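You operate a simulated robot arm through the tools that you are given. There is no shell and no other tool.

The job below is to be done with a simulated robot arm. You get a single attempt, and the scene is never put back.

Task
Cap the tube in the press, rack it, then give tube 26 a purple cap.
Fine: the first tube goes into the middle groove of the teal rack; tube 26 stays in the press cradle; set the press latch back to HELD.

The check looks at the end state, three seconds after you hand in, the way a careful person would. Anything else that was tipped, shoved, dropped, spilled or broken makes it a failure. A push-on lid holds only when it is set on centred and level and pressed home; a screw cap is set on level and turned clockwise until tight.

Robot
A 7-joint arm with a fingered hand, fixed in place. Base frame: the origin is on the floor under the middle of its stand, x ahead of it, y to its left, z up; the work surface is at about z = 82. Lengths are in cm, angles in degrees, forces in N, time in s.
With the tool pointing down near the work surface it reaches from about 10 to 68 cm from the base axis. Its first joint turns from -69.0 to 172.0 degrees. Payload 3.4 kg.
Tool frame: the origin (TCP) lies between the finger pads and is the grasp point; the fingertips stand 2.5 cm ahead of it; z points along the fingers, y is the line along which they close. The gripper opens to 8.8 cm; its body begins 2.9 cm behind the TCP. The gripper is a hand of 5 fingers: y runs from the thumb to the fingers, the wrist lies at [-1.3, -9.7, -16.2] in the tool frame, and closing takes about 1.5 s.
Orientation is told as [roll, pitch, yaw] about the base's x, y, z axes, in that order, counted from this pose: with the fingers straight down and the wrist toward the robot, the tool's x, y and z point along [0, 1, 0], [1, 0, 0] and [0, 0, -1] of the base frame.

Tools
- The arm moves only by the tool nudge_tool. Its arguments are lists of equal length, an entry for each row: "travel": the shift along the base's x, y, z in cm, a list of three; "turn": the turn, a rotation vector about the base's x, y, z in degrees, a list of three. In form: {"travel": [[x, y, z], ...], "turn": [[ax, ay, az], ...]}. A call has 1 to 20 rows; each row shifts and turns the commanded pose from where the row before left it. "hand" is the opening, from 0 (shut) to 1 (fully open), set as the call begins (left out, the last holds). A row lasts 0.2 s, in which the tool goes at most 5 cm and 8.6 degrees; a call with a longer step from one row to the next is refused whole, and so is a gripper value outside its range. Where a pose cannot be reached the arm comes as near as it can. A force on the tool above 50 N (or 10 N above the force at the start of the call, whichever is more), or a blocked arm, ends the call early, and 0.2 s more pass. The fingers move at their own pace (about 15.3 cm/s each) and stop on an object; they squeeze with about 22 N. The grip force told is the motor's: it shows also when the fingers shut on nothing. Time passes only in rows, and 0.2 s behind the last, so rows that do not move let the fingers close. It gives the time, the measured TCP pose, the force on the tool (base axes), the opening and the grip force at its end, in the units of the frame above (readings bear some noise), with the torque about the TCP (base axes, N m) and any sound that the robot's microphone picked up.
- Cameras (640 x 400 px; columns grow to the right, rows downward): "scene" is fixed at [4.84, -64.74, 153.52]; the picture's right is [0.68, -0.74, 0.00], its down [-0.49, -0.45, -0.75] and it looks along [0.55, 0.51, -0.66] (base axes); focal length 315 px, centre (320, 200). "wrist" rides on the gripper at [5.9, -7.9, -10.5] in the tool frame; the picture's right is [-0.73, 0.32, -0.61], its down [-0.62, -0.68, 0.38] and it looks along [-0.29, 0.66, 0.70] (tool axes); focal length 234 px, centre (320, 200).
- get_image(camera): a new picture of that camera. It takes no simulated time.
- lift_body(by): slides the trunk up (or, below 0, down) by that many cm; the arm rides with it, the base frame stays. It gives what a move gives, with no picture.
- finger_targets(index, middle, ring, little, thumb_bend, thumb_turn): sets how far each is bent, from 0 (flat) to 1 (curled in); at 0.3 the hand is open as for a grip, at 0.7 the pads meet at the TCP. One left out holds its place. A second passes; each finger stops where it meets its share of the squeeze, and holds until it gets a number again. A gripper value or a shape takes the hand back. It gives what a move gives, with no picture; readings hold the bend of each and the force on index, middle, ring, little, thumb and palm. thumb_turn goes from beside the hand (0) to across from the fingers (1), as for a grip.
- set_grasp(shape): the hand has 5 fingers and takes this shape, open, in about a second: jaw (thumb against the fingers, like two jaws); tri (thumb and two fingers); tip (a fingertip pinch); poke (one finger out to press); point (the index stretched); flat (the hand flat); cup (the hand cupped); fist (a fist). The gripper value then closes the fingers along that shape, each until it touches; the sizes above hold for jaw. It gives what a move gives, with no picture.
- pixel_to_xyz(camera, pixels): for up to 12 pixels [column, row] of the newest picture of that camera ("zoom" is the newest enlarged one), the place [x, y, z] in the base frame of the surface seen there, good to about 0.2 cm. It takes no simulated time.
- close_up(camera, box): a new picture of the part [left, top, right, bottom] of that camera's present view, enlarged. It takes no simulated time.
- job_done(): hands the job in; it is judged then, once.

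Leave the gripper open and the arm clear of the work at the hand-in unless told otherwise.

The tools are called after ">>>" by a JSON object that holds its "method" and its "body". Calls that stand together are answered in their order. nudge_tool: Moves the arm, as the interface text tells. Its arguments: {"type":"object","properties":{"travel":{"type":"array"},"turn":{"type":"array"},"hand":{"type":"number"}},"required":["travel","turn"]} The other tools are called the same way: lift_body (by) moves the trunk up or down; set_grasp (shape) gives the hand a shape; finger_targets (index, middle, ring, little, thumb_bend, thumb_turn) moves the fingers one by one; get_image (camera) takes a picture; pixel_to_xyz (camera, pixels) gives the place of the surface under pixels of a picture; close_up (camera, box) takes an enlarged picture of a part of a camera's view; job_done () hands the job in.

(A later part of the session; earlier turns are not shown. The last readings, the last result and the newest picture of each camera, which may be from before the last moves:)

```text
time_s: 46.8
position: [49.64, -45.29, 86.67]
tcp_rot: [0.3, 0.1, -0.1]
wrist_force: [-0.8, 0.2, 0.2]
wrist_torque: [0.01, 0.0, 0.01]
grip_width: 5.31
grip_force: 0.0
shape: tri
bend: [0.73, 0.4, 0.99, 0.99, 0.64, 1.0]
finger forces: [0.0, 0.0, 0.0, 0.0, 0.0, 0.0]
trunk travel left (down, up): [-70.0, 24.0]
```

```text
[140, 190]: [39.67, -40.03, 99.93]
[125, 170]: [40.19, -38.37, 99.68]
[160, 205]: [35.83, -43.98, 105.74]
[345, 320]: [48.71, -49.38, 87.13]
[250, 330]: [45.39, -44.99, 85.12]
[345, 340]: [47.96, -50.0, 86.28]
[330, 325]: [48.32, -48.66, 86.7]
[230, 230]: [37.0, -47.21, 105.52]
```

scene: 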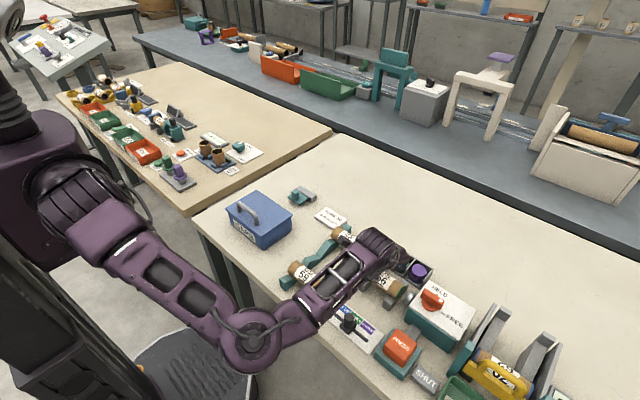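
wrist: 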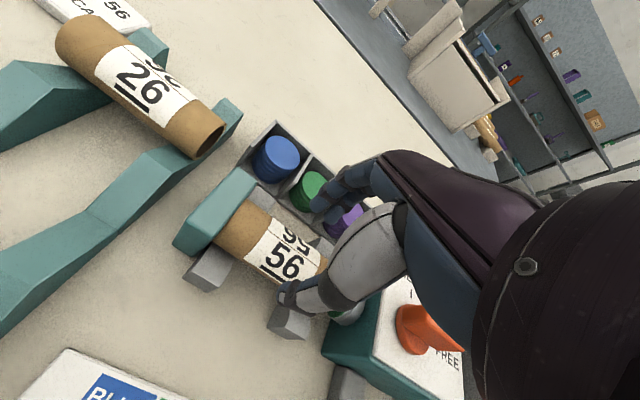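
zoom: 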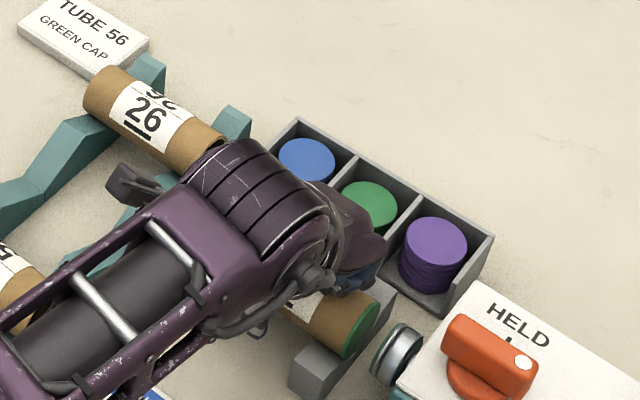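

That is the camera body at z≈99, clear of the rack. Now I'll close the fingers on tube 56.

>>> {"method": "nudge_tool", "body": {"travel": [[0, 0, 0], [0, 0, 0], [0, 0, 0], [0, 0, 0], [0, 0, 0], [0, 0, 0], [0, 0, 0], [0, 0, 0]], "turn": [[0, 0, 0], [0, 0, 0], [0, 0, 0], [0, 0, 0], [0, 0, 0], [0, 0, 0], [0, 0, 0], [0, 0, 0]], "hand": 0}}

>>> {"method": "close_up", "body": {"camera": "wrist", "box": [220, 130, 420, 330]}}

>>> {"method": "close_up", "body": {"camera": "scene", "box": [330, 210, 450, 310]}}

```text
time_s: 48.6
position: [49.7, -45.28, 86.65]
tcp_rot: [0.2, 0.2, -0.1]
wrist_force: [1.7, -1.7, 0.0]
wrist_torque: [-0.11, -0.01, 0.01]
grip_width: 3.04
grip_force: 21.5
shape: tri
bend: [0.74, 0.51, 0.99, 1.0, 0.74, 1.0]
finger forces: [9.7, 9.3, 6.4, 0.0, 19.9, 0.0]
trunk travel left (down, up): [-70.0, 24.0]
```

```text
2.00 times, centred on (320, 230) of wrist
```

zoom: 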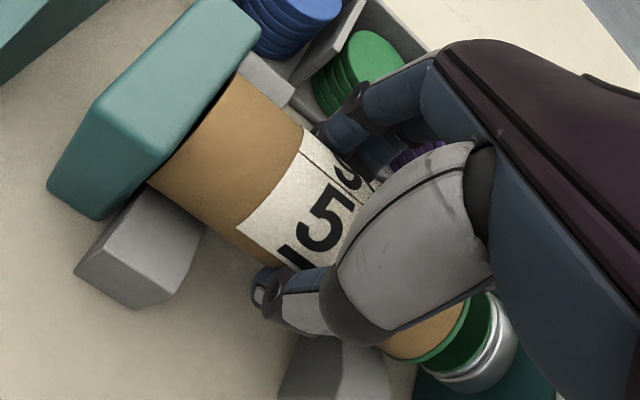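

```text
4.00 times, centred on (390, 260) of scene
```

zoom: 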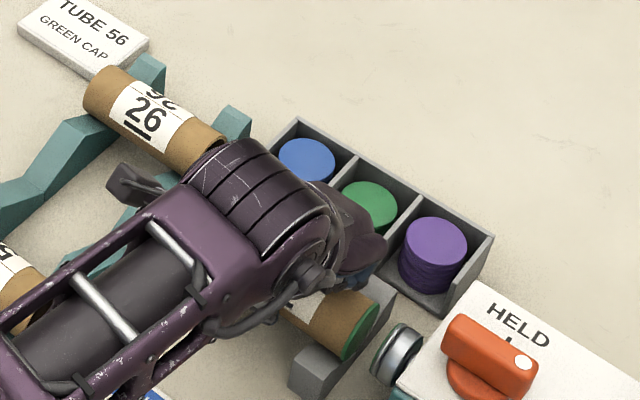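

The grip is firm on the tube (thumb 20 N against index and middle). I'll lift 1.5 cm slowly and check that it comes free and level.

>>> {"method": "nudge_tool", "body": {"travel": [[0, 0, 0.3], [0, 0, 0.4], [0, 0, 0.4], [0, 0, 0.4], [0, 0, 0]], "turn": [[0, 0, 0], [0, 0, 0], [0, 0, 0], [0, 0, 0], [0, 0, 0]]}}

>>> {"method": "close_up", "body": {"camera": "wrist", "box": [220, 130, 420, 330]}}

>>> {"method": "close_up", "body": {"camera": "scene", "box": [330, 210, 450, 310]}}

```text
time_s: 49.8
position: [49.63, -45.33, 88.23]
tcp_rot: [0.3, 0.2, 0.0]
wrist_force: [0.5, -0.7, -1.3]
wrist_torque: [-0.05, 0.0, 0.0]
grip_width: 3.05
grip_force: 22.3
shape: tri
bend: [0.74, 0.51, 0.99, 1.0, 0.74, 1.0]
finger forces: [9.6, 9.4, 4.0, 0.0, 19.8, 0.0]
trunk travel left (down, up): [-70.0, 24.0]
```

```text
2.00 times, centred on (320, 230) of wrist
```

zoom: 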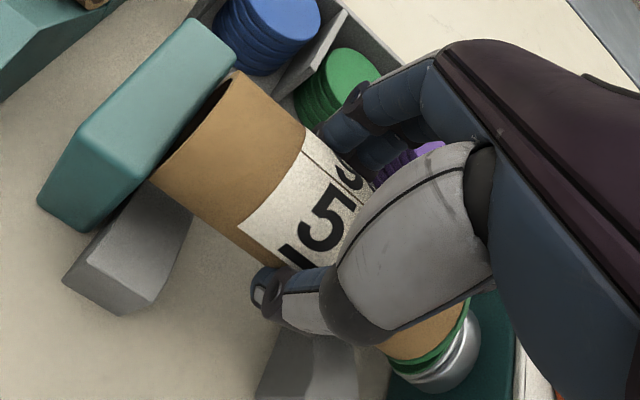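

```text
4.00 times, centred on (390, 260) of scene
```

zoom: 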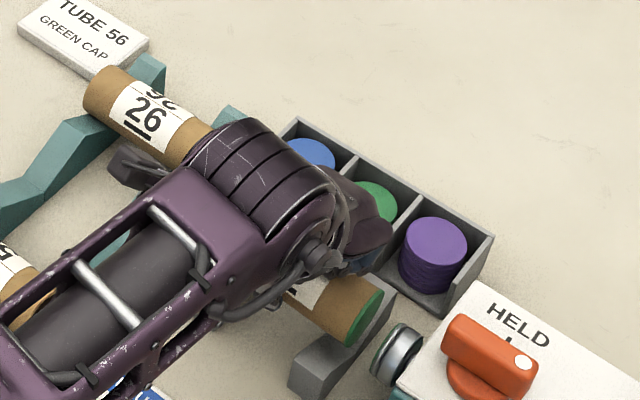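

The tube came free. I'll check that it hangs level by measuring points on it at both ends.

>>> {"method": "pixel_to_xyz", "body": {"camera": "zoom", "pixels": [[350, 295], [360, 300], [345, 305], [335, 315], [305, 305], [370, 310], [350, 325], [300, 310]]}}

>>> {"method": "get_image", "body": {"camera": "wrist"}}

>>> {"method": "pixel_to_xyz", "body": {"camera": "wrist", "pixels": [[300, 180], [310, 190], [320, 205], [290, 195], [280, 210], [345, 230], [295, 215]]}}

```text
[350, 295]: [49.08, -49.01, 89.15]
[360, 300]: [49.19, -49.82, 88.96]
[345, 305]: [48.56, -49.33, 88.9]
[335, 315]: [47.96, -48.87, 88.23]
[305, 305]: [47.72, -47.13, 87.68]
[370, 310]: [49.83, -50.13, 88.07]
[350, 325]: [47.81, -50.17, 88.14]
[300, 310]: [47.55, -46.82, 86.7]
```

```text
taken
```

wrist: 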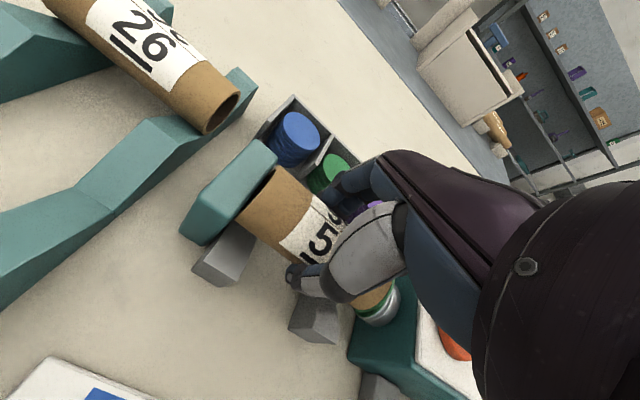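

```text
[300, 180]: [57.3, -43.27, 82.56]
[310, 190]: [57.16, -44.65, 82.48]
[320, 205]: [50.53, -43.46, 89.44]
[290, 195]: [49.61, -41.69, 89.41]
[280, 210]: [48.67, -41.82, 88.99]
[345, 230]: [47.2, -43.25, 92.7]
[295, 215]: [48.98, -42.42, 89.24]
```

The tube hangs level within about 2°, with the green cap on. I'll lift to z≈100 and carry it over the rack's middle groove at (46.0, -30.3).

>>> {"method": "nudge_tool", "body": {"travel": [[0, 0, 0.8], [0, 0, 1.5], [0, 0, 2], [0, 0, 2], [0, 0, 2], [0, 0, 2], [0, 0, 1.5], [0, 0, 0]], "turn": [[0, 0, 0], [0, 0, 0], [0, 0, 0], [0, 0, 0], [0, 0, 0], [0, 0, 0], [0, 0, 0], [0, 0, 0]]}}

>>> {"method": "nudge_tool", "body": {"travel": [[-0.3, 1, 0], [-0.4, 1.5, 0], [-0.5, 2, 0], [-0.5, 2, 0], [-0.5, 2, 0], [-0.5, 2, 0], [-0.5, 2, 0], [-0.4, 1.5, 0], [0, 1, 0], [0, 0, 0], [0, 0, 0]], "turn": [[0, 0, 0], [0, 0, 0], [0, 0, 0], [0, 0, 0], [0, 0, 0], [0, 0, 0], [0, 0, 0], [0, 0, 0], [0, 0, 0], [0, 0, 0], [0, 0, 0]]}}

>>> {"method": "get_image", "body": {"camera": "scene"}}

>>> {"method": "get_image", "body": {"camera": "wrist"}}

```text
time_s: 51.6
position: [49.71, -45.38, 100.03]
tcp_rot: [0.2, 0.1, -0.1]
wrist_force: [0.0, -1.3, -0.2]
wrist_torque: [0.01, 0.01, 0.01]
grip_width: 3.04
grip_force: 22.0
shape: tri
bend: [0.74, 0.51, 0.99, 1.0, 0.74, 1.0]
finger forces: [9.3, 9.6, 2.7, 0.0, 19.3, 0.0]
trunk travel left (down, up): [-70.0, 24.0]
```

```text
time_s: 54.0
position: [46.05, -30.19, 99.93]
tcp_rot: [0.3, 0.2, 0.0]
wrist_force: [-0.2, -0.7, 0.2]
wrist_torque: [0.02, 0.0, 0.03]
grip_width: 3.04
grip_force: 22.3
shape: tri
bend: [0.74, 0.51, 0.99, 1.0, 0.74, 1.0]
finger forces: [9.1, 9.2, 2.3, 0.0, 18.9, 0.0]
trunk travel left (down, up): [-70.0, 24.0]
```

```text
taken
```

scene: 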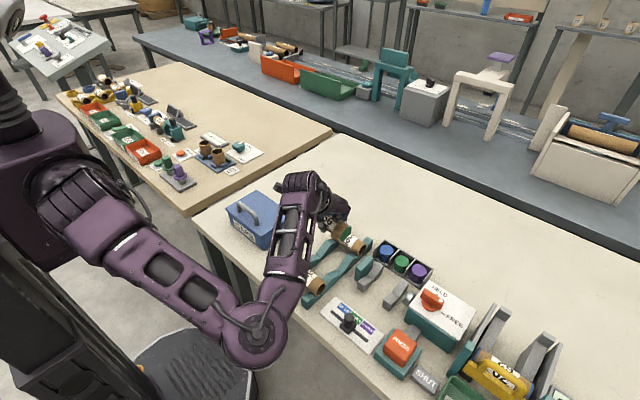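

```text
taken
```

wrist: 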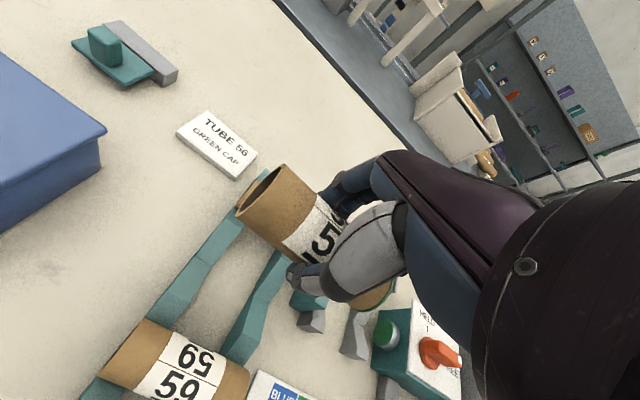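

The tube is over the rack. I'll measure the middle groove again from the scene camera to set x precisely.

>>> {"method": "close_up", "body": {"camera": "scene", "box": [276, 205, 396, 305]}}

>>> {"method": "pixel_to_xyz", "body": {"camera": "zoom", "pixels": [[300, 265], [290, 275], [280, 285], [270, 295], [260, 302], [250, 305], [310, 250], [325, 235], [330, 215], [350, 205], [240, 310], [230, 315]]}}

```text
4.00 times, centred on (336, 255) of scene
```

zoom: 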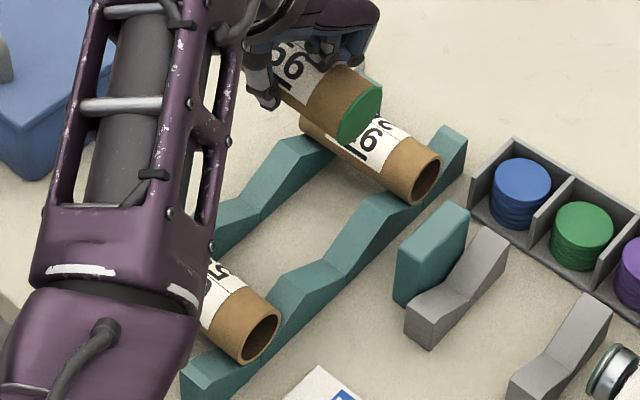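

```text
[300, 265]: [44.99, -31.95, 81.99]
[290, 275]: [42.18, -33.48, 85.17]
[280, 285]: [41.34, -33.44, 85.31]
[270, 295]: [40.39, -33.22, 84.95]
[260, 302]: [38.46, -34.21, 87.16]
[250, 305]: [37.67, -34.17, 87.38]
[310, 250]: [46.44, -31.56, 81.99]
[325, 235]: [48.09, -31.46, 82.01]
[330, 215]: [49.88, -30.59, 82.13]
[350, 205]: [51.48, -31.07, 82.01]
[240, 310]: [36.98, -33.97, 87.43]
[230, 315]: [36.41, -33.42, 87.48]
```

>>> {"method": "pixel_to_xyz", "body": {"camera": "zoom", "pixels": [[300, 275], [310, 272], [320, 271], [330, 268], [338, 262], [345, 255], [352, 245], [360, 235], [368, 225], [376, 215], [385, 206], [395, 203]]}}

>>> {"method": "pixel_to_xyz", "body": {"camera": "zoom", "pixels": [[225, 210], [235, 208], [245, 205], [252, 198], [260, 190], [268, 180], [276, 168], [285, 155], [295, 145], [305, 142], [215, 215], [425, 150]]}}

```text
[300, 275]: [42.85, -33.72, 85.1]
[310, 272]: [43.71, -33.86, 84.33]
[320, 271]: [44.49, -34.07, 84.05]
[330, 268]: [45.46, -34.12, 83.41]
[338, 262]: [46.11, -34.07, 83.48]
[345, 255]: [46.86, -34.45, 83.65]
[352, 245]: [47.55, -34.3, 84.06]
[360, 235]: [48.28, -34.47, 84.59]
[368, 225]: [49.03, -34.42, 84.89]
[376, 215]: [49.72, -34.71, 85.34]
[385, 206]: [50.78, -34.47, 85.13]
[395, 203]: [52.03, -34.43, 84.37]
```

```text
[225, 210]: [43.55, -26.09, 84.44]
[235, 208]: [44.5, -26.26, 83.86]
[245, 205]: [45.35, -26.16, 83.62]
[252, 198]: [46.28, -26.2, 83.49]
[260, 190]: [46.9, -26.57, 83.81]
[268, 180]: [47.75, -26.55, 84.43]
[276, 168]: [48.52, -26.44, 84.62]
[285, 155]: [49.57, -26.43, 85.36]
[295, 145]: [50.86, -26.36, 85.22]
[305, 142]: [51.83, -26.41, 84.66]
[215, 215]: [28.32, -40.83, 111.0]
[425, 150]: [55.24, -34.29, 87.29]
```

The middle groove bottoms at x≈45.9 on both rails. I'll nudge over it and lower to z≈88, just above seating.

>>> {"method": "nudge_tool", "body": {"travel": [[-0.15, -0.1, -1.5], [0, 0, -2], [0, 0, -2.5], [0, 0, -2.5], [0, 0, -2], [0, 0, -1], [0, 0, -0.5], [0, 0, 0]], "turn": [[0, 0, 0], [0, 0, 0], [0, 0, 0], [0, 0, 0], [0, 0, 0], [0, 0, 0], [0, 0, 0], [0, 0, 0]]}}

>>> {"method": "get_image", "body": {"camera": "wrist"}}

>>> {"method": "close_up", "body": {"camera": "scene", "box": [276, 205, 396, 305]}}

```text
time_s: 55.8
position: [46.01, -30.31, 88.0]
tcp_rot: [0.4, 0.3, 0.0]
wrist_force: [0.8, -0.4, -0.3]
wrist_torque: [0.01, -0.02, -0.03]
grip_width: 3.0
grip_force: 22.2
shape: tri
bend: [0.74, 0.51, 0.99, 1.0, 0.74, 1.0]
finger forces: [9.1, 9.3, 3.2, 0.0, 19.0, 0.1]
trunk travel left (down, up): [-70.0, 24.0]
```

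```text
taken
```

wrist: 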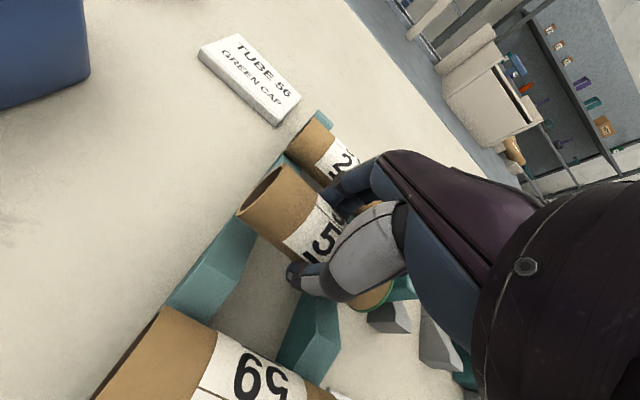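

```text
4.00 times, centred on (336, 255) of scene
```

zoom: 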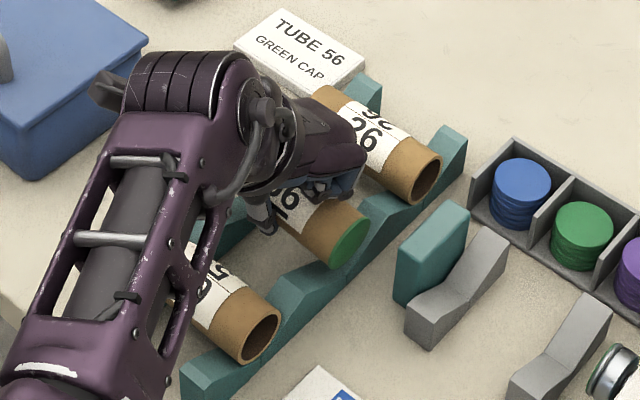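

It is aligned above the groove. I'll lower in small steps until the rails take the weight.

>>> {"method": "nudge_tool", "body": {"travel": [[0, 0, -0.3], [0, 0, -0.3], [0, 0, -0.3], [0, 0, -0.2], [0, 0, -0.2], [0, 0, 0]], "turn": [[0, 0, 0], [0, 0, 0], [0, 0, 0], [0, 0, 0], [0, 0, 0], [0, 0, 0]]}}

>>> {"method": "close_up", "body": {"camera": "scene", "box": [276, 205, 396, 305]}}

```text
time_s: 57.2
position: [46.01, -30.28, 86.7]
tcp_rot: [0.3, 0.1, -0.1]
wrist_force: [0.7, 1.0, 2.1]
wrist_torque: [-0.12, -0.02, 0.0]
grip_width: 3.0
grip_force: 21.9
shape: tri
bend: [0.74, 0.51, 0.99, 1.0, 0.74, 1.0]
finger forces: [9.1, 9.0, 5.5, 0.1, 19.5, 0.1]
trunk travel left (down, up): [-70.0, 24.0]
```

```text
4.00 times, centred on (336, 255) of scene
```

zoom: 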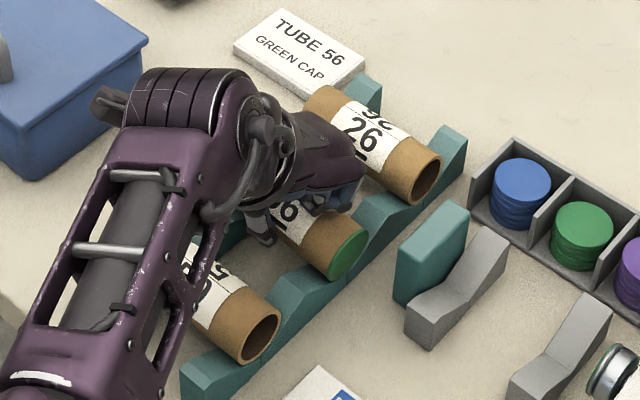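

Contact has begun at the -y rail (2 N). I'll lower one more millimetre, then open the fingers to release.

>>> {"method": "nudge_tool", "body": {"travel": [[0, 0, -0.1], [0, 0, -0.05], [0, 0, 0]], "turn": [[0, 0, 0], [0, 0, 0], [0, 0, 0]]}}

>>> {"method": "nudge_tool", "body": {"travel": [[0, 0, 0], [0, 0, 0], [0, 0, 0], [0, 0, 0], [0, 0, 0]], "turn": [[0, 0, 0], [0, 0, 0], [0, 0, 0], [0, 0, 0], [0, 0, 0]], "hand": 0.6}}

>>> {"method": "close_up", "body": {"camera": "wrist", "box": [200, 120, 420, 330]}}

>>> {"method": "close_up", "body": {"camera": "scene", "box": [276, 205, 396, 305]}}

```text
time_s: 58.0
position: [45.93, -30.3, 86.7]
tcp_rot: [0.3, 0.1, 0.2]
wrist_force: [2.1, 1.4, 6.9]
wrist_torque: [-0.32, -0.03, 0.06]
grip_width: 2.99
grip_force: 22.0
shape: tri
bend: [0.74, 0.51, 1.0, 1.0, 0.74, 1.0]
finger forces: [9.3, 8.8, 11.8, 0.1, 20.4, 0.1]
trunk travel left (down, up): [-70.0, 24.0]
```

```text
time_s: 59.2
position: [45.93, -30.43, 86.53]
tcp_rot: [0.4, 0.2, 0.0]
wrist_force: [-0.3, 0.0, 2.0]
wrist_torque: [-0.06, 0.0, 0.01]
grip_width: 5.22
grip_force: 0.0
shape: tri
bend: [0.74, 0.41, 0.99, 0.99, 0.65, 1.0]
finger forces: [0.0, 0.0, 2.0, 0.0, 0.1, 0.0]
trunk travel left (down, up): [-70.0, 24.0]
```

```text
1.90 times, centred on (310, 225) of wrist
```

zoom: 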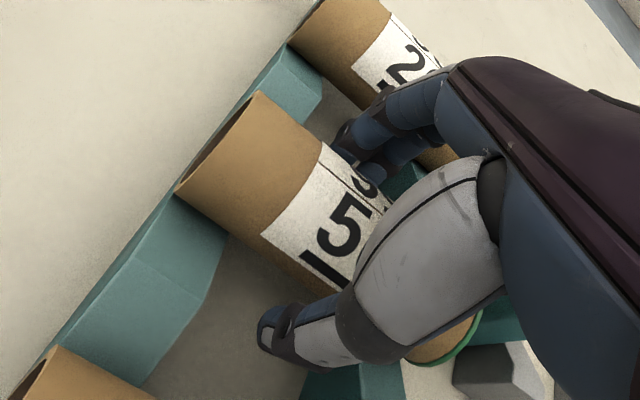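

```text
4.00 times, centred on (336, 255) of scene
```

zoom: 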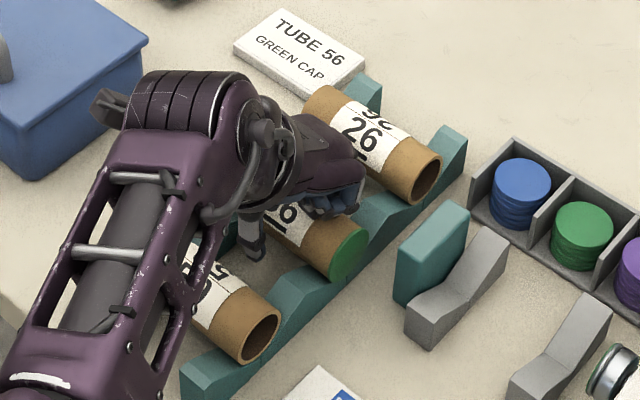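

The tube is released in the groove and only the curled ring finger is touching its top. I'll raise straight up.

>>> {"method": "nudge_tool", "body": {"travel": [[0, 0, 0.5], [0, 0, 1], [0, 0, 2], [0, 0, 2.5], [0, 0, 3], [0, 0, 3], [0, 0, 0]], "turn": [[0, 0, 0], [0, 0, 0], [0, 0, 0], [0, 0, 0], [0, 0, 0], [0, 0, 0], [0, 0, 0]]}}

>>> {"method": "get_image", "body": {"camera": "wrist"}}

>>> {"method": "close_up", "body": {"camera": "scene", "box": [276, 205, 396, 305]}}

```text
time_s: 60.8
position: [46.0, -30.38, 98.68]
tcp_rot: [0.3, 0.2, 0.1]
wrist_force: [-0.1, 0.8, 0.4]
wrist_torque: [0.0, 0.01, 0.01]
grip_width: 5.24
grip_force: 0.1
shape: tri
bend: [0.74, 0.41, 0.99, 0.99, 0.65, 1.0]
finger forces: [0.0, 0.1, 0.1, 0.0, 0.0, 0.1]
trunk travel left (down, up): [-70.0, 24.0]
```

```text
taken
```

wrist: 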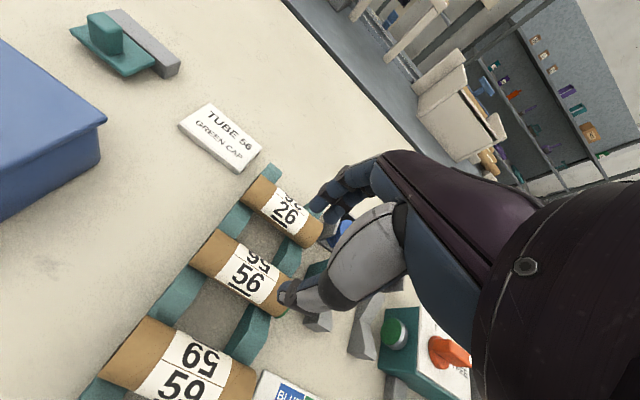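

```text
4.00 times, centred on (336, 255) of scene
```

zoom: 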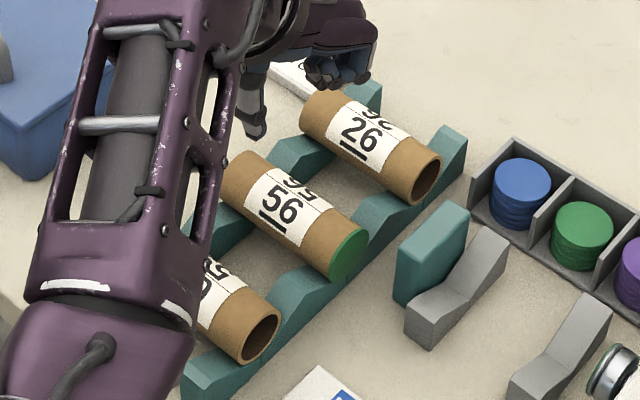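

Tube 56 sits squarely in the middle groove with its green cap. Now tube 26: I'll measure its position.

>>> {"method": "pixel_to_xyz", "body": {"camera": "zoom", "pixels": [[330, 105], [350, 110], [395, 140], [420, 160], [435, 165], [340, 125], [400, 165], [385, 180], [410, 190], [315, 100], [365, 245], [330, 215]]}}

>>> {"method": "pixel_to_xyz", "body": {"camera": "wrist", "pixels": [[260, 185], [270, 195], [295, 215], [310, 228], [250, 195], [265, 210], [285, 225], [305, 240], [270, 183], [300, 205]]}}

```text
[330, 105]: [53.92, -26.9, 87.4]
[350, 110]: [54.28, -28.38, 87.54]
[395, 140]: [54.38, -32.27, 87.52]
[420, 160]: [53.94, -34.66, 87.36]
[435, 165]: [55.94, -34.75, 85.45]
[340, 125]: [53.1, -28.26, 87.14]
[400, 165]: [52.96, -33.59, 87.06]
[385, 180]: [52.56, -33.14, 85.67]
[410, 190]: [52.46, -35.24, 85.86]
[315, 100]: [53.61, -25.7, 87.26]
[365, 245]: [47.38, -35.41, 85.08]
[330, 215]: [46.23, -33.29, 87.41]
```

```text
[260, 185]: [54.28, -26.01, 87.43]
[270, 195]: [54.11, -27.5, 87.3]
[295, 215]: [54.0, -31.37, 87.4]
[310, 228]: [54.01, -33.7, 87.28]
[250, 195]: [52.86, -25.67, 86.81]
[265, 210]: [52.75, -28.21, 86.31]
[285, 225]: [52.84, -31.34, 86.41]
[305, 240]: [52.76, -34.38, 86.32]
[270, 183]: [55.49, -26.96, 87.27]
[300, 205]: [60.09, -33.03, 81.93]
```

Tube 26's axis is at x≈54.2, y-centre ≈-30.3, top 87.5. I'll move over it at height, then down to TCP z≈86.95, slightly higher than last time so the curled ring finger stays clear.

>>> {"method": "nudge_tool", "body": {"travel": [[2, 0, 0], [2.1, 0.05, 0], [2.1, 0, 0], [2, 0, 0], [0, 0, 0]], "turn": [[0, 0, 0], [0, 0, 0], [0, 0, 0], [0, 0, 0], [0, 0, 0]]}}

>>> {"method": "nudge_tool", "body": {"travel": [[0, 0, -2.5], [0, 0, -2.5], [0, 0, -2.5], [0, 0, -1.5], [0, 0, -1.2], [0, 0, -0.8], [0, 0, -0.7], [0, 0, 0]], "turn": [[0, 0, 0], [0, 0, 0], [0, 0, 0], [0, 0, 0], [0, 0, 0], [0, 0, 0], [0, 0, 0], [0, 0, 0]]}}

>>> {"method": "close_up", "body": {"camera": "wrist", "box": [200, 120, 420, 330]}}

>>> {"method": "get_image", "body": {"camera": "scene"}}

```text
time_s: 62.0
position: [54.15, -30.38, 98.5]
tcp_rot: [0.3, 0.2, 0.1]
wrist_force: [0.8, -0.2, 0.1]
wrist_torque: [0.02, -0.06, 0.0]
grip_width: 5.25
grip_force: 0.0
shape: tri
bend: [0.74, 0.41, 0.99, 0.99, 0.65, 1.0]
finger forces: [0.0, 0.0, 0.1, 0.0, 0.0, 0.0]
trunk travel left (down, up): [-70.0, 24.0]
```

```text
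time_s: 63.8
position: [54.16, -30.42, 86.79]
tcp_rot: [0.4, 0.3, -0.1]
wrist_force: [0.6, 0.1, 0.1]
wrist_torque: [0.04, -0.01, 0.01]
grip_width: 5.23
grip_force: 0.0
shape: tri
bend: [0.74, 0.41, 0.99, 0.99, 0.65, 1.0]
finger forces: [0.1, 0.1, 0.0, 0.1, 0.0, 0.0]
trunk travel left (down, up): [-70.0, 24.0]
```

```text
1.90 times, centred on (310, 225) of wrist
```

zoom: 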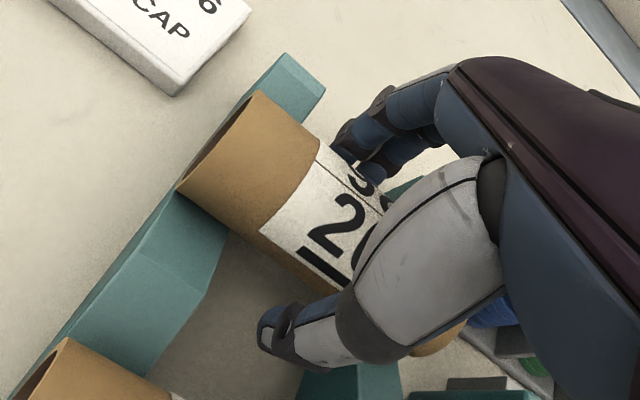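

```text
taken
```

scene: 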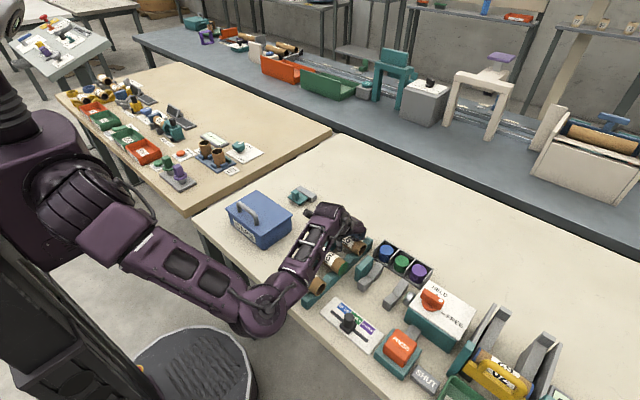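

The fingers straddle tube 26. I'll check the forearm height over tube 59 before closing.

>>> {"method": "pixel_to_xyz", "body": {"camera": "scene", "pixels": [[265, 310], [285, 298], [300, 270], [310, 255], [320, 235], [300, 290], [335, 212]]}}

>>> {"method": "nudge_tool", "body": {"travel": [[0, 0, 0.15], [0, 0, 0], [0, 0, 0]], "turn": [[0, 0, 0], [0, 0, 0], [0, 0, 0]]}}

>>> {"method": "nudge_tool", "body": {"travel": [[0, 0, 0], [0, 0, 0], [0, 0, 0], [0, 0, 0], [0, 0, 0], [0, 0, 0], [0, 0, 0], [0, 0, 0]], "turn": [[0, 0, 0], [0, 0, 0], [0, 0, 0], [0, 0, 0], [0, 0, 0], [0, 0, 0], [0, 0, 0], [0, 0, 0]], "hand": 0}}

>>> {"method": "close_up", "body": {"camera": "wrist", "box": [200, 120, 420, 330]}}

```text
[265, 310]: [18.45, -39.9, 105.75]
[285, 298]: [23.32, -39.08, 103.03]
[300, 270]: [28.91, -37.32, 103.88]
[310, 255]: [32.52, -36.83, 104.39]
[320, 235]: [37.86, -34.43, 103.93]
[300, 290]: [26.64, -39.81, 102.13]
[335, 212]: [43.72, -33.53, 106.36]
```

```text
time_s: 64.6
position: [54.24, -30.37, 86.96]
tcp_rot: [0.3, 0.2, 0.0]
wrist_force: [0.2, -0.5, -0.5]
wrist_torque: [-0.01, 0.0, -0.03]
grip_width: 5.22
grip_force: 0.1
shape: tri
bend: [0.74, 0.41, 0.99, 0.99, 0.65, 1.0]
finger forces: [0.1, 0.0, 0.1, 0.0, 0.0, 0.0]
trunk travel left (down, up): [-70.0, 24.0]
```

```text
time_s: 66.4
position: [54.1, -30.4, 86.97]
tcp_rot: [0.2, 0.3, 0.0]
wrist_force: [-0.3, 1.1, -0.5]
wrist_torque: [0.01, 0.0, 0.02]
grip_width: 3.26
grip_force: 22.1
shape: tri
bend: [0.74, 0.51, 1.0, 1.0, 0.73, 1.0]
finger forces: [8.9, 8.8, 0.1, 0.0, 19.2, 0.0]
trunk travel left (down, up): [-70.0, 24.0]
```

```text
1.90 times, centred on (310, 225) of wrist
```

zoom: 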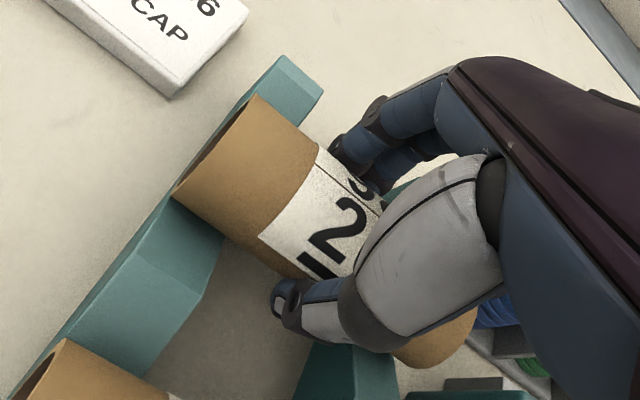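

The grip is good and the ring finger is clear. I'll lift tube 26 straight up to z≈100.

>>> {"method": "nudge_tool", "body": {"travel": [[0, 0, 0.3], [0, 0, 0.5], [0, 0, 1], [0, 0, 1.5], [0, 0, 2], [0, 0, 2.5], [0, 0, 2.5], [0, 0, 2], [0, 0, 0.8], [0, 0, 0]], "turn": [[0, 0, 0], [0, 0, 0], [0, 0, 0], [0, 0, 0], [0, 0, 0], [0, 0, 0], [0, 0, 0], [0, 0, 0], [0, 0, 0], [0, 0, 0]]}}

>>> {"method": "close_up", "body": {"camera": "scene", "box": [360, 245, 456, 305]}}

>>> {"method": "pixel_to_xyz", "body": {"camera": "zoom", "pixels": [[30, 130], [60, 160], [130, 60], [60, 190], [80, 170], [100, 150], [120, 130], [250, 240], [270, 225], [290, 205], [310, 180], [230, 255]]}}

>>> {"method": "get_image", "body": {"camera": "wrist"}}

```text
time_s: 68.6
position: [54.2, -30.36, 100.09]
tcp_rot: [0.3, 0.1, -0.1]
wrist_force: [-1.2, -0.2, 0.0]
wrist_torque: [-0.01, -0.04, 0.0]
grip_width: 3.19
grip_force: 21.8
shape: tri
bend: [0.74, 0.51, 1.0, 1.0, 0.73, 1.0]
finger forces: [8.9, 8.7, 0.0, 0.0, 19.3, 0.0]
trunk travel left (down, up): [-70.0, 24.0]
```

```text
6.67 times, centred on (408, 275) of scene
```

zoom: 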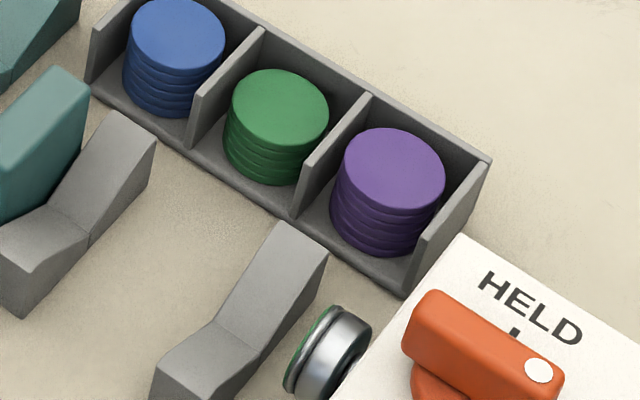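

```text
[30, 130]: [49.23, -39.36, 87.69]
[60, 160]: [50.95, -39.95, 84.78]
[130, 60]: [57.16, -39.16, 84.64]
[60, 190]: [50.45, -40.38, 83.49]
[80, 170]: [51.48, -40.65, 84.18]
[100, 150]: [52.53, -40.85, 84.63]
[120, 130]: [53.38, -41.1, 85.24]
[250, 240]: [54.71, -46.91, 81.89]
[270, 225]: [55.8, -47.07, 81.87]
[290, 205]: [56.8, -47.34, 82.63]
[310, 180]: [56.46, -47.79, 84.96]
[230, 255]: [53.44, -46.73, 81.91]
```

```text
taken
```

wrist: 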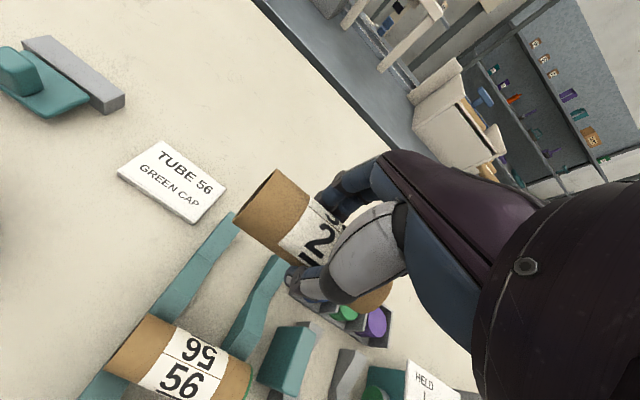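

I'll sample the cradle's two V-blocks to find the notch centre line.

>>> {"method": "pixel_to_xyz", "body": {"camera": "zoom", "pixels": [[300, 245], [285, 260], [270, 280], [255, 300], [240, 318], [228, 328], [215, 335], [203, 345], [190, 355], [175, 365], [240, 340], [250, 330]]}}

>>> {"method": "pixel_to_xyz", "body": {"camera": "zoom", "pixels": [[130, 145], [115, 165], [100, 185], [85, 205], [75, 215], [65, 220], [50, 225], [35, 235], [20, 245], [50, 215], [75, 185], [60, 205]]}}

```text
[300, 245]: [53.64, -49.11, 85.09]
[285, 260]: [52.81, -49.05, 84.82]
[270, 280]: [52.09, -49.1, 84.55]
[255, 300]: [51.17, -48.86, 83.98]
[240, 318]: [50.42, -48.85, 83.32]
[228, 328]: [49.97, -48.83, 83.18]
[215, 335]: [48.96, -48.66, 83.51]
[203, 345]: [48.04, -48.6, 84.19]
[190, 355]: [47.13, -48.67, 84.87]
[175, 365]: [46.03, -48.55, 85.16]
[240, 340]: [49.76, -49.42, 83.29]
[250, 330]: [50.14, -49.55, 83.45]
```

```text
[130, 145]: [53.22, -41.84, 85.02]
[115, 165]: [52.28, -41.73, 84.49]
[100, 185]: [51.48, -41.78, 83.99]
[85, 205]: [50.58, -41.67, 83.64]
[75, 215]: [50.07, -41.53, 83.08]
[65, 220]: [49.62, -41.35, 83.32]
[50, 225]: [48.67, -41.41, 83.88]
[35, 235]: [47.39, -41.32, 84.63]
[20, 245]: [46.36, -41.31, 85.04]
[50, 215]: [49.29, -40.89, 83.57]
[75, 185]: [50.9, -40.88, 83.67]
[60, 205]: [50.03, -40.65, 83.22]
```

The cradle notch is centred on x≈49.8. I'll carry tube 26 over to (49.8, -45.65) at height, leaving small gaps to the backstop and the ram.

>>> {"method": "nudge_tool", "body": {"travel": [[-0.3, -1, 0], [-0.5, -1.5, 0], [-0.6, -2, 0], [-0.6, -2, 0], [-0.6, -2, 0], [-0.6, -2, 0], [-0.5, -2, 0], [-0.4, -1.5, 0], [-0.3, -1.3, 0], [0, 0, 0], [0, 0, 0]], "turn": [[0, 0, 0], [0, 0, 0], [0, 0, 0], [0, 0, 0], [0, 0, 0], [0, 0, 0], [0, 0, 0], [0, 0, 0], [0, 0, 0], [0, 0, 0], [0, 0, 0]]}}

>>> {"method": "nudge_tool", "body": {"travel": [[0, 0, -2], [0, 0, -2.5], [0, 0, -2.5], [0, 0, -2], [0, 0, -1.5], [0, 0, -0.8], [0, 0, 0]], "turn": [[0, 0, 0], [0, 0, 0], [0, 0, 0], [0, 0, 0], [0, 0, 0], [0, 0, 0], [0, 0, 0]]}}

>>> {"method": "close_up", "body": {"camera": "wrist", "box": [180, 120, 440, 340]}}

>>> {"method": "close_up", "body": {"camera": "scene", "box": [330, 210, 450, 310]}}

```text
time_s: 71.0
position: [49.82, -45.58, 100.1]
tcp_rot: [0.3, 0.2, 0.0]
wrist_force: [-1.0, -0.7, 0.2]
wrist_torque: [0.0, 0.0, -0.01]
grip_width: 3.22
grip_force: 22.0
shape: tri
bend: [0.74, 0.51, 1.0, 1.0, 0.73, 1.0]
finger forces: [8.8, 8.6, 0.0, 0.0, 19.2, 0.0]
trunk travel left (down, up): [-70.0, 24.0]
```

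```text
time_s: 72.6
position: [49.67, -45.61, 88.78]
tcp_rot: [0.3, 0.3, 0.1]
wrist_force: [0.1, -0.2, -0.5]
wrist_torque: [0.01, 0.01, -0.01]
grip_width: 3.21
grip_force: 22.3
shape: tri
bend: [0.74, 0.51, 1.0, 1.0, 0.73, 1.0]
finger forces: [8.7, 8.7, 0.0, 0.0, 19.1, 0.0]
trunk travel left (down, up): [-70.0, 24.0]
```

```text
1.82 times, centred on (310, 230) of wrist
```

zoom: 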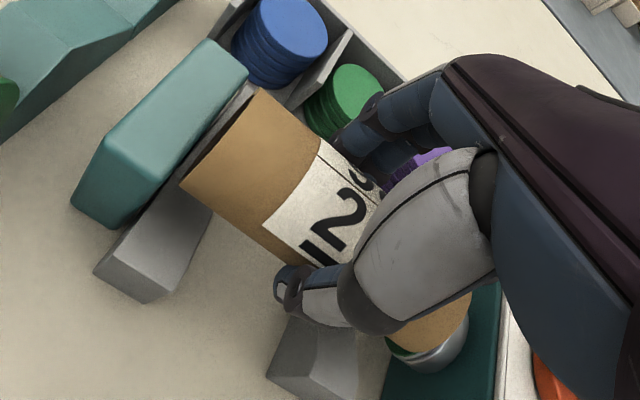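

```text
4.00 times, centred on (390, 260) of scene
```

zoom: 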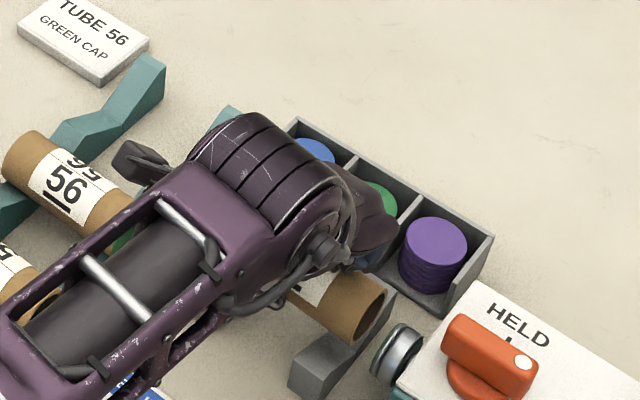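

It is just above the cradle. I'll measure both tube ends against the backstop and ram before seating it.

>>> {"method": "pixel_to_xyz", "body": {"camera": "zoom", "pixels": [[355, 275], [365, 280], [378, 290], [345, 300], [335, 295], [380, 335], [400, 330], [365, 330]]}}

>>> {"method": "get_image", "body": {"camera": "wrist"}}

>>> {"method": "pixel_to_xyz", "body": {"camera": "wrist", "pixels": [[322, 173], [315, 180], [300, 195], [290, 210], [325, 185], [310, 195], [305, 150], [285, 160], [270, 190]]}}

```text
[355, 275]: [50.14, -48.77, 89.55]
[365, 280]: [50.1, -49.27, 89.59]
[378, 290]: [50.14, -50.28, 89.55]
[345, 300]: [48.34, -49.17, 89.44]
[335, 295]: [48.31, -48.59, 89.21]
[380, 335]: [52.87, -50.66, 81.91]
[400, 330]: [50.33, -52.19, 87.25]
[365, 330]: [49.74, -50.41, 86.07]
```

```text
taken
```

wrist: 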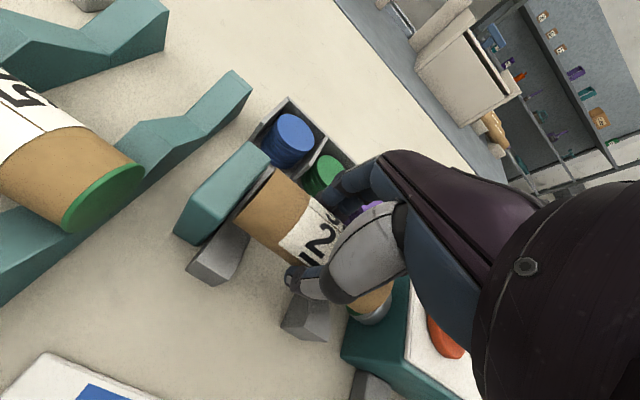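

```text
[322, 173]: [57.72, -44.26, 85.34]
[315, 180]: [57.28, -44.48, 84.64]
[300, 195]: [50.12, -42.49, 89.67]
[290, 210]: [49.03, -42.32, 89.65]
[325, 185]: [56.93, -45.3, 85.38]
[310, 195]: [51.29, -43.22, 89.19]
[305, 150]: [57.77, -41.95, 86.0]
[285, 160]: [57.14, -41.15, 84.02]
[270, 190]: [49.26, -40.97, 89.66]
```

The tube spans y -40.6 to -50.5, level and centred at x≈49.8, and its top needs to drop about 2.1 cm to seat. I'll lower in small steps.

>>> {"method": "nudge_tool", "body": {"travel": [[0.05, 0, -0.5], [0, 0, -0.5], [0, 0, -0.4], [0, 0, -0.2], [0, 0, -0.2], [0, 0, 0]], "turn": [[0, 0, 0], [0, 0, 0], [0, 0, 0], [0, 0, 0], [0, 0, 0], [0, 0, 0]]}}

>>> {"method": "close_up", "body": {"camera": "scene", "box": [330, 210, 450, 310]}}

```text
time_s: 74.0
position: [49.81, -45.65, 87.0]
tcp_rot: [0.3, 0.1, -0.1]
wrist_force: [0.5, 0.6, 0.3]
wrist_torque: [0.01, -0.03, -0.02]
grip_width: 3.23
grip_force: 22.0
shape: tri
bend: [0.74, 0.51, 1.0, 1.0, 0.73, 1.0]
finger forces: [8.8, 8.5, 0.0, 0.0, 19.1, 0.0]
trunk travel left (down, up): [-70.0, 24.0]
```

```text
4.00 times, centred on (390, 260) of scene
```

zoom: 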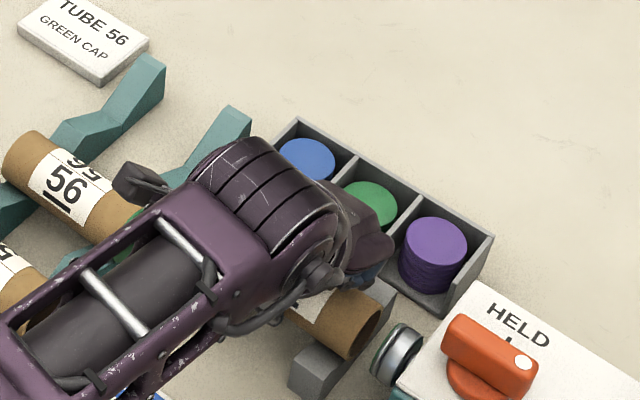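

No contact yet. I'll continue down in 1–2 mm steps.

>>> {"method": "nudge_tool", "body": {"travel": [[0, 0, -0.15], [0, 0, -0.1], [0, 0, -0.1], [0, 0, 0]], "turn": [[0, 0, 0], [0, 0, 0], [0, 0, 0], [0, 0, 0]]}}

>>> {"method": "close_up", "body": {"camera": "scene", "box": [380, 260, 428, 310]}}

>>> {"method": "pixel_to_xyz", "body": {"camera": "zoom", "pixels": [[200, 130], [230, 130], [260, 150], [280, 190], [170, 170]]}}

```text
time_s: 75.0
position: [49.81, -45.52, 86.64]
tcp_rot: [0.3, 0.2, 0.0]
wrist_force: [0.6, -1.0, 1.0]
wrist_torque: [-0.02, 0.0, 0.01]
grip_width: 3.22
grip_force: 22.1
shape: tri
bend: [0.74, 0.51, 1.0, 1.0, 0.73, 1.0]
finger forces: [8.9, 8.6, 0.0, 0.0, 19.0, 0.1]
trunk travel left (down, up): [-70.0, 24.0]
```

```text
8.00 times, centred on (404, 285) of scene
```

zoom: 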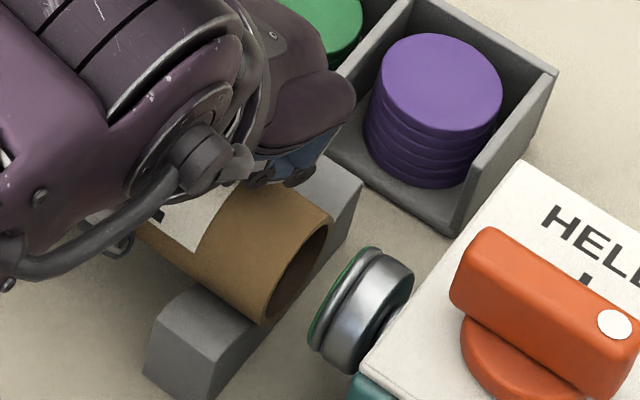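

```text
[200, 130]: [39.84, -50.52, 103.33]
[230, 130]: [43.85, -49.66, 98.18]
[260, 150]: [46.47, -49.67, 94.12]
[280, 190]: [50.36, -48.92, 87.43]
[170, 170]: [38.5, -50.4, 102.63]
```

The tube top is at 87.4, essentially seated. I'll go 1 mm more to confirm contact, then open.

>>> {"method": "nudge_tool", "body": {"travel": [[0, 0, -0.1], [0, 0, -0.05], [0, 0, 0]], "turn": [[0, 0, 0], [0, 0, 0], [0, 0, 0]]}}

>>> {"method": "nudge_tool", "body": {"travel": [[0, 0, 0], [0, 0, 0], [0, 0, 0], [0, 0, 0], [0, 0, 0]], "turn": [[0, 0, 0], [0, 0, 0], [0, 0, 0], [0, 0, 0], [0, 0, 0]], "hand": 0.6}}

>>> {"method": "close_up", "body": {"camera": "scene", "box": [330, 210, 450, 310]}}

>>> {"method": "close_up", "body": {"camera": "wrist", "box": [180, 120, 440, 340]}}

```text
time_s: 75.8
position: [49.78, -45.57, 86.57]
tcp_rot: [0.3, 0.2, 0.0]
wrist_force: [2.8, -1.0, 5.6]
wrist_torque: [-0.08, 0.01, 0.0]
grip_width: 3.24
grip_force: 22.0
shape: tri
bend: [0.74, 0.51, 1.0, 1.0, 0.74, 1.0]
finger forces: [9.2, 9.1, 0.0, 0.0, 18.5, 0.0]
trunk travel left (down, up): [-70.0, 24.0]
```

```text
time_s: 77.0
position: [49.83, -45.53, 86.66]
tcp_rot: [0.3, 0.3, 0.0]
wrist_force: [-0.3, 1.1, 3.2]
wrist_torque: [-0.06, -0.02, 0.03]
grip_width: 5.23
grip_force: 0.1
shape: tri
bend: [0.74, 0.41, 0.99, 0.99, 0.65, 1.0]
finger forces: [0.0, 0.0, 3.1, 0.0, 0.1, 0.0]
trunk travel left (down, up): [-70.0, 24.0]
```

```text
4.00 times, centred on (390, 260) of scene
```

zoom: 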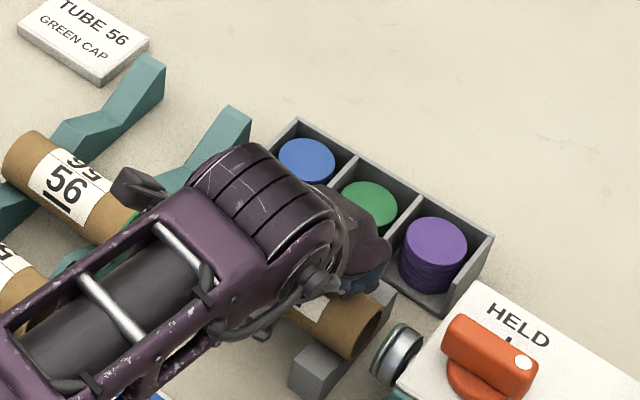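

```text
1.82 times, centred on (310, 230) of wrist
```

zoom: 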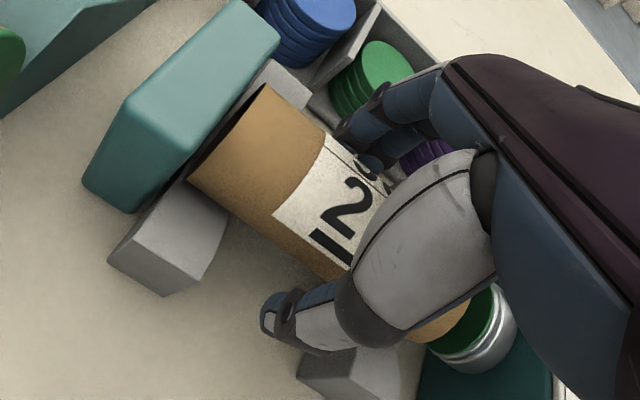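

Tube 26 rests in the cradle. I'll raise straight up to clear it and look.

>>> {"method": "nudge_tool", "body": {"travel": [[0, 0, 0.5], [0, 0, 1], [0, 0, 2], [0, 0, 2.5], [0, 0, 3], [0, 0, 3], [0, 0, 2], [0, 0, 0]], "turn": [[0, 0, 0], [0, 0, 0], [0, 0, 0], [0, 0, 0], [0, 0, 0], [0, 0, 0], [0, 0, 0], [0, 0, 0]]}}

>>> {"method": "set_grasp", "body": {"shape": "jaw"}}

>>> {"method": "get_image", "body": {"camera": "wrist"}}

>>> {"method": "get_image", "body": {"camera": "scene"}}

```text
time_s: 78.8
position: [49.92, -45.78, 100.46]
tcp_rot: [0.2, 0.2, 0.0]
wrist_force: [0.7, -0.1, -0.6]
wrist_torque: [-0.03, 0.02, 0.05]
grip_width: 5.21
grip_force: 0.0
shape: tri
bend: [0.74, 0.41, 0.99, 0.99, 0.65, 1.0]
finger forces: [0.0, 0.0, 0.0, 0.0, 0.0, 0.1]
trunk travel left (down, up): [-70.0, 24.0]
```

```text
time_s: 79.7
position: [49.78, -45.61, 100.45]
tcp_rot: [0.3, 0.2, 0.0]
wrist_force: [-0.4, 0.0, 0.3]
wrist_torque: [0.02, 0.04, 0.01]
grip_width: 8.79
grip_force: 0.1
shape: jaw
bend: [0.3, 0.3, 0.3, 0.3, 0.3, 0.98]
finger forces: [0.0, 0.0, 0.0, 0.1, 0.1, 0.0]
trunk travel left (down, up): [-70.0, 24.0]
```

```text
taken
```

wrist: 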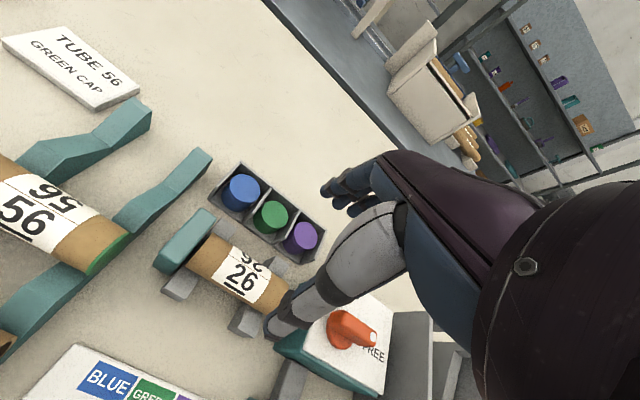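

```text
taken
```

scene: 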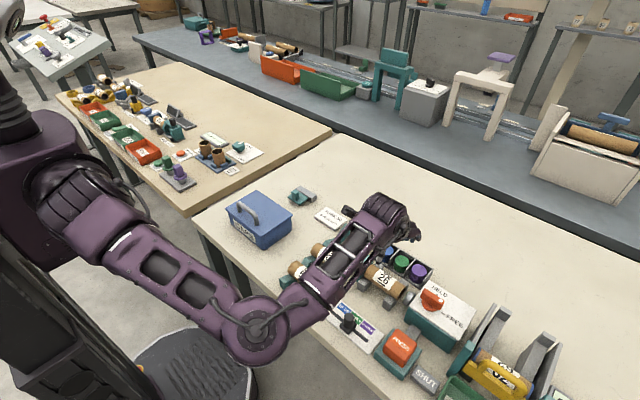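

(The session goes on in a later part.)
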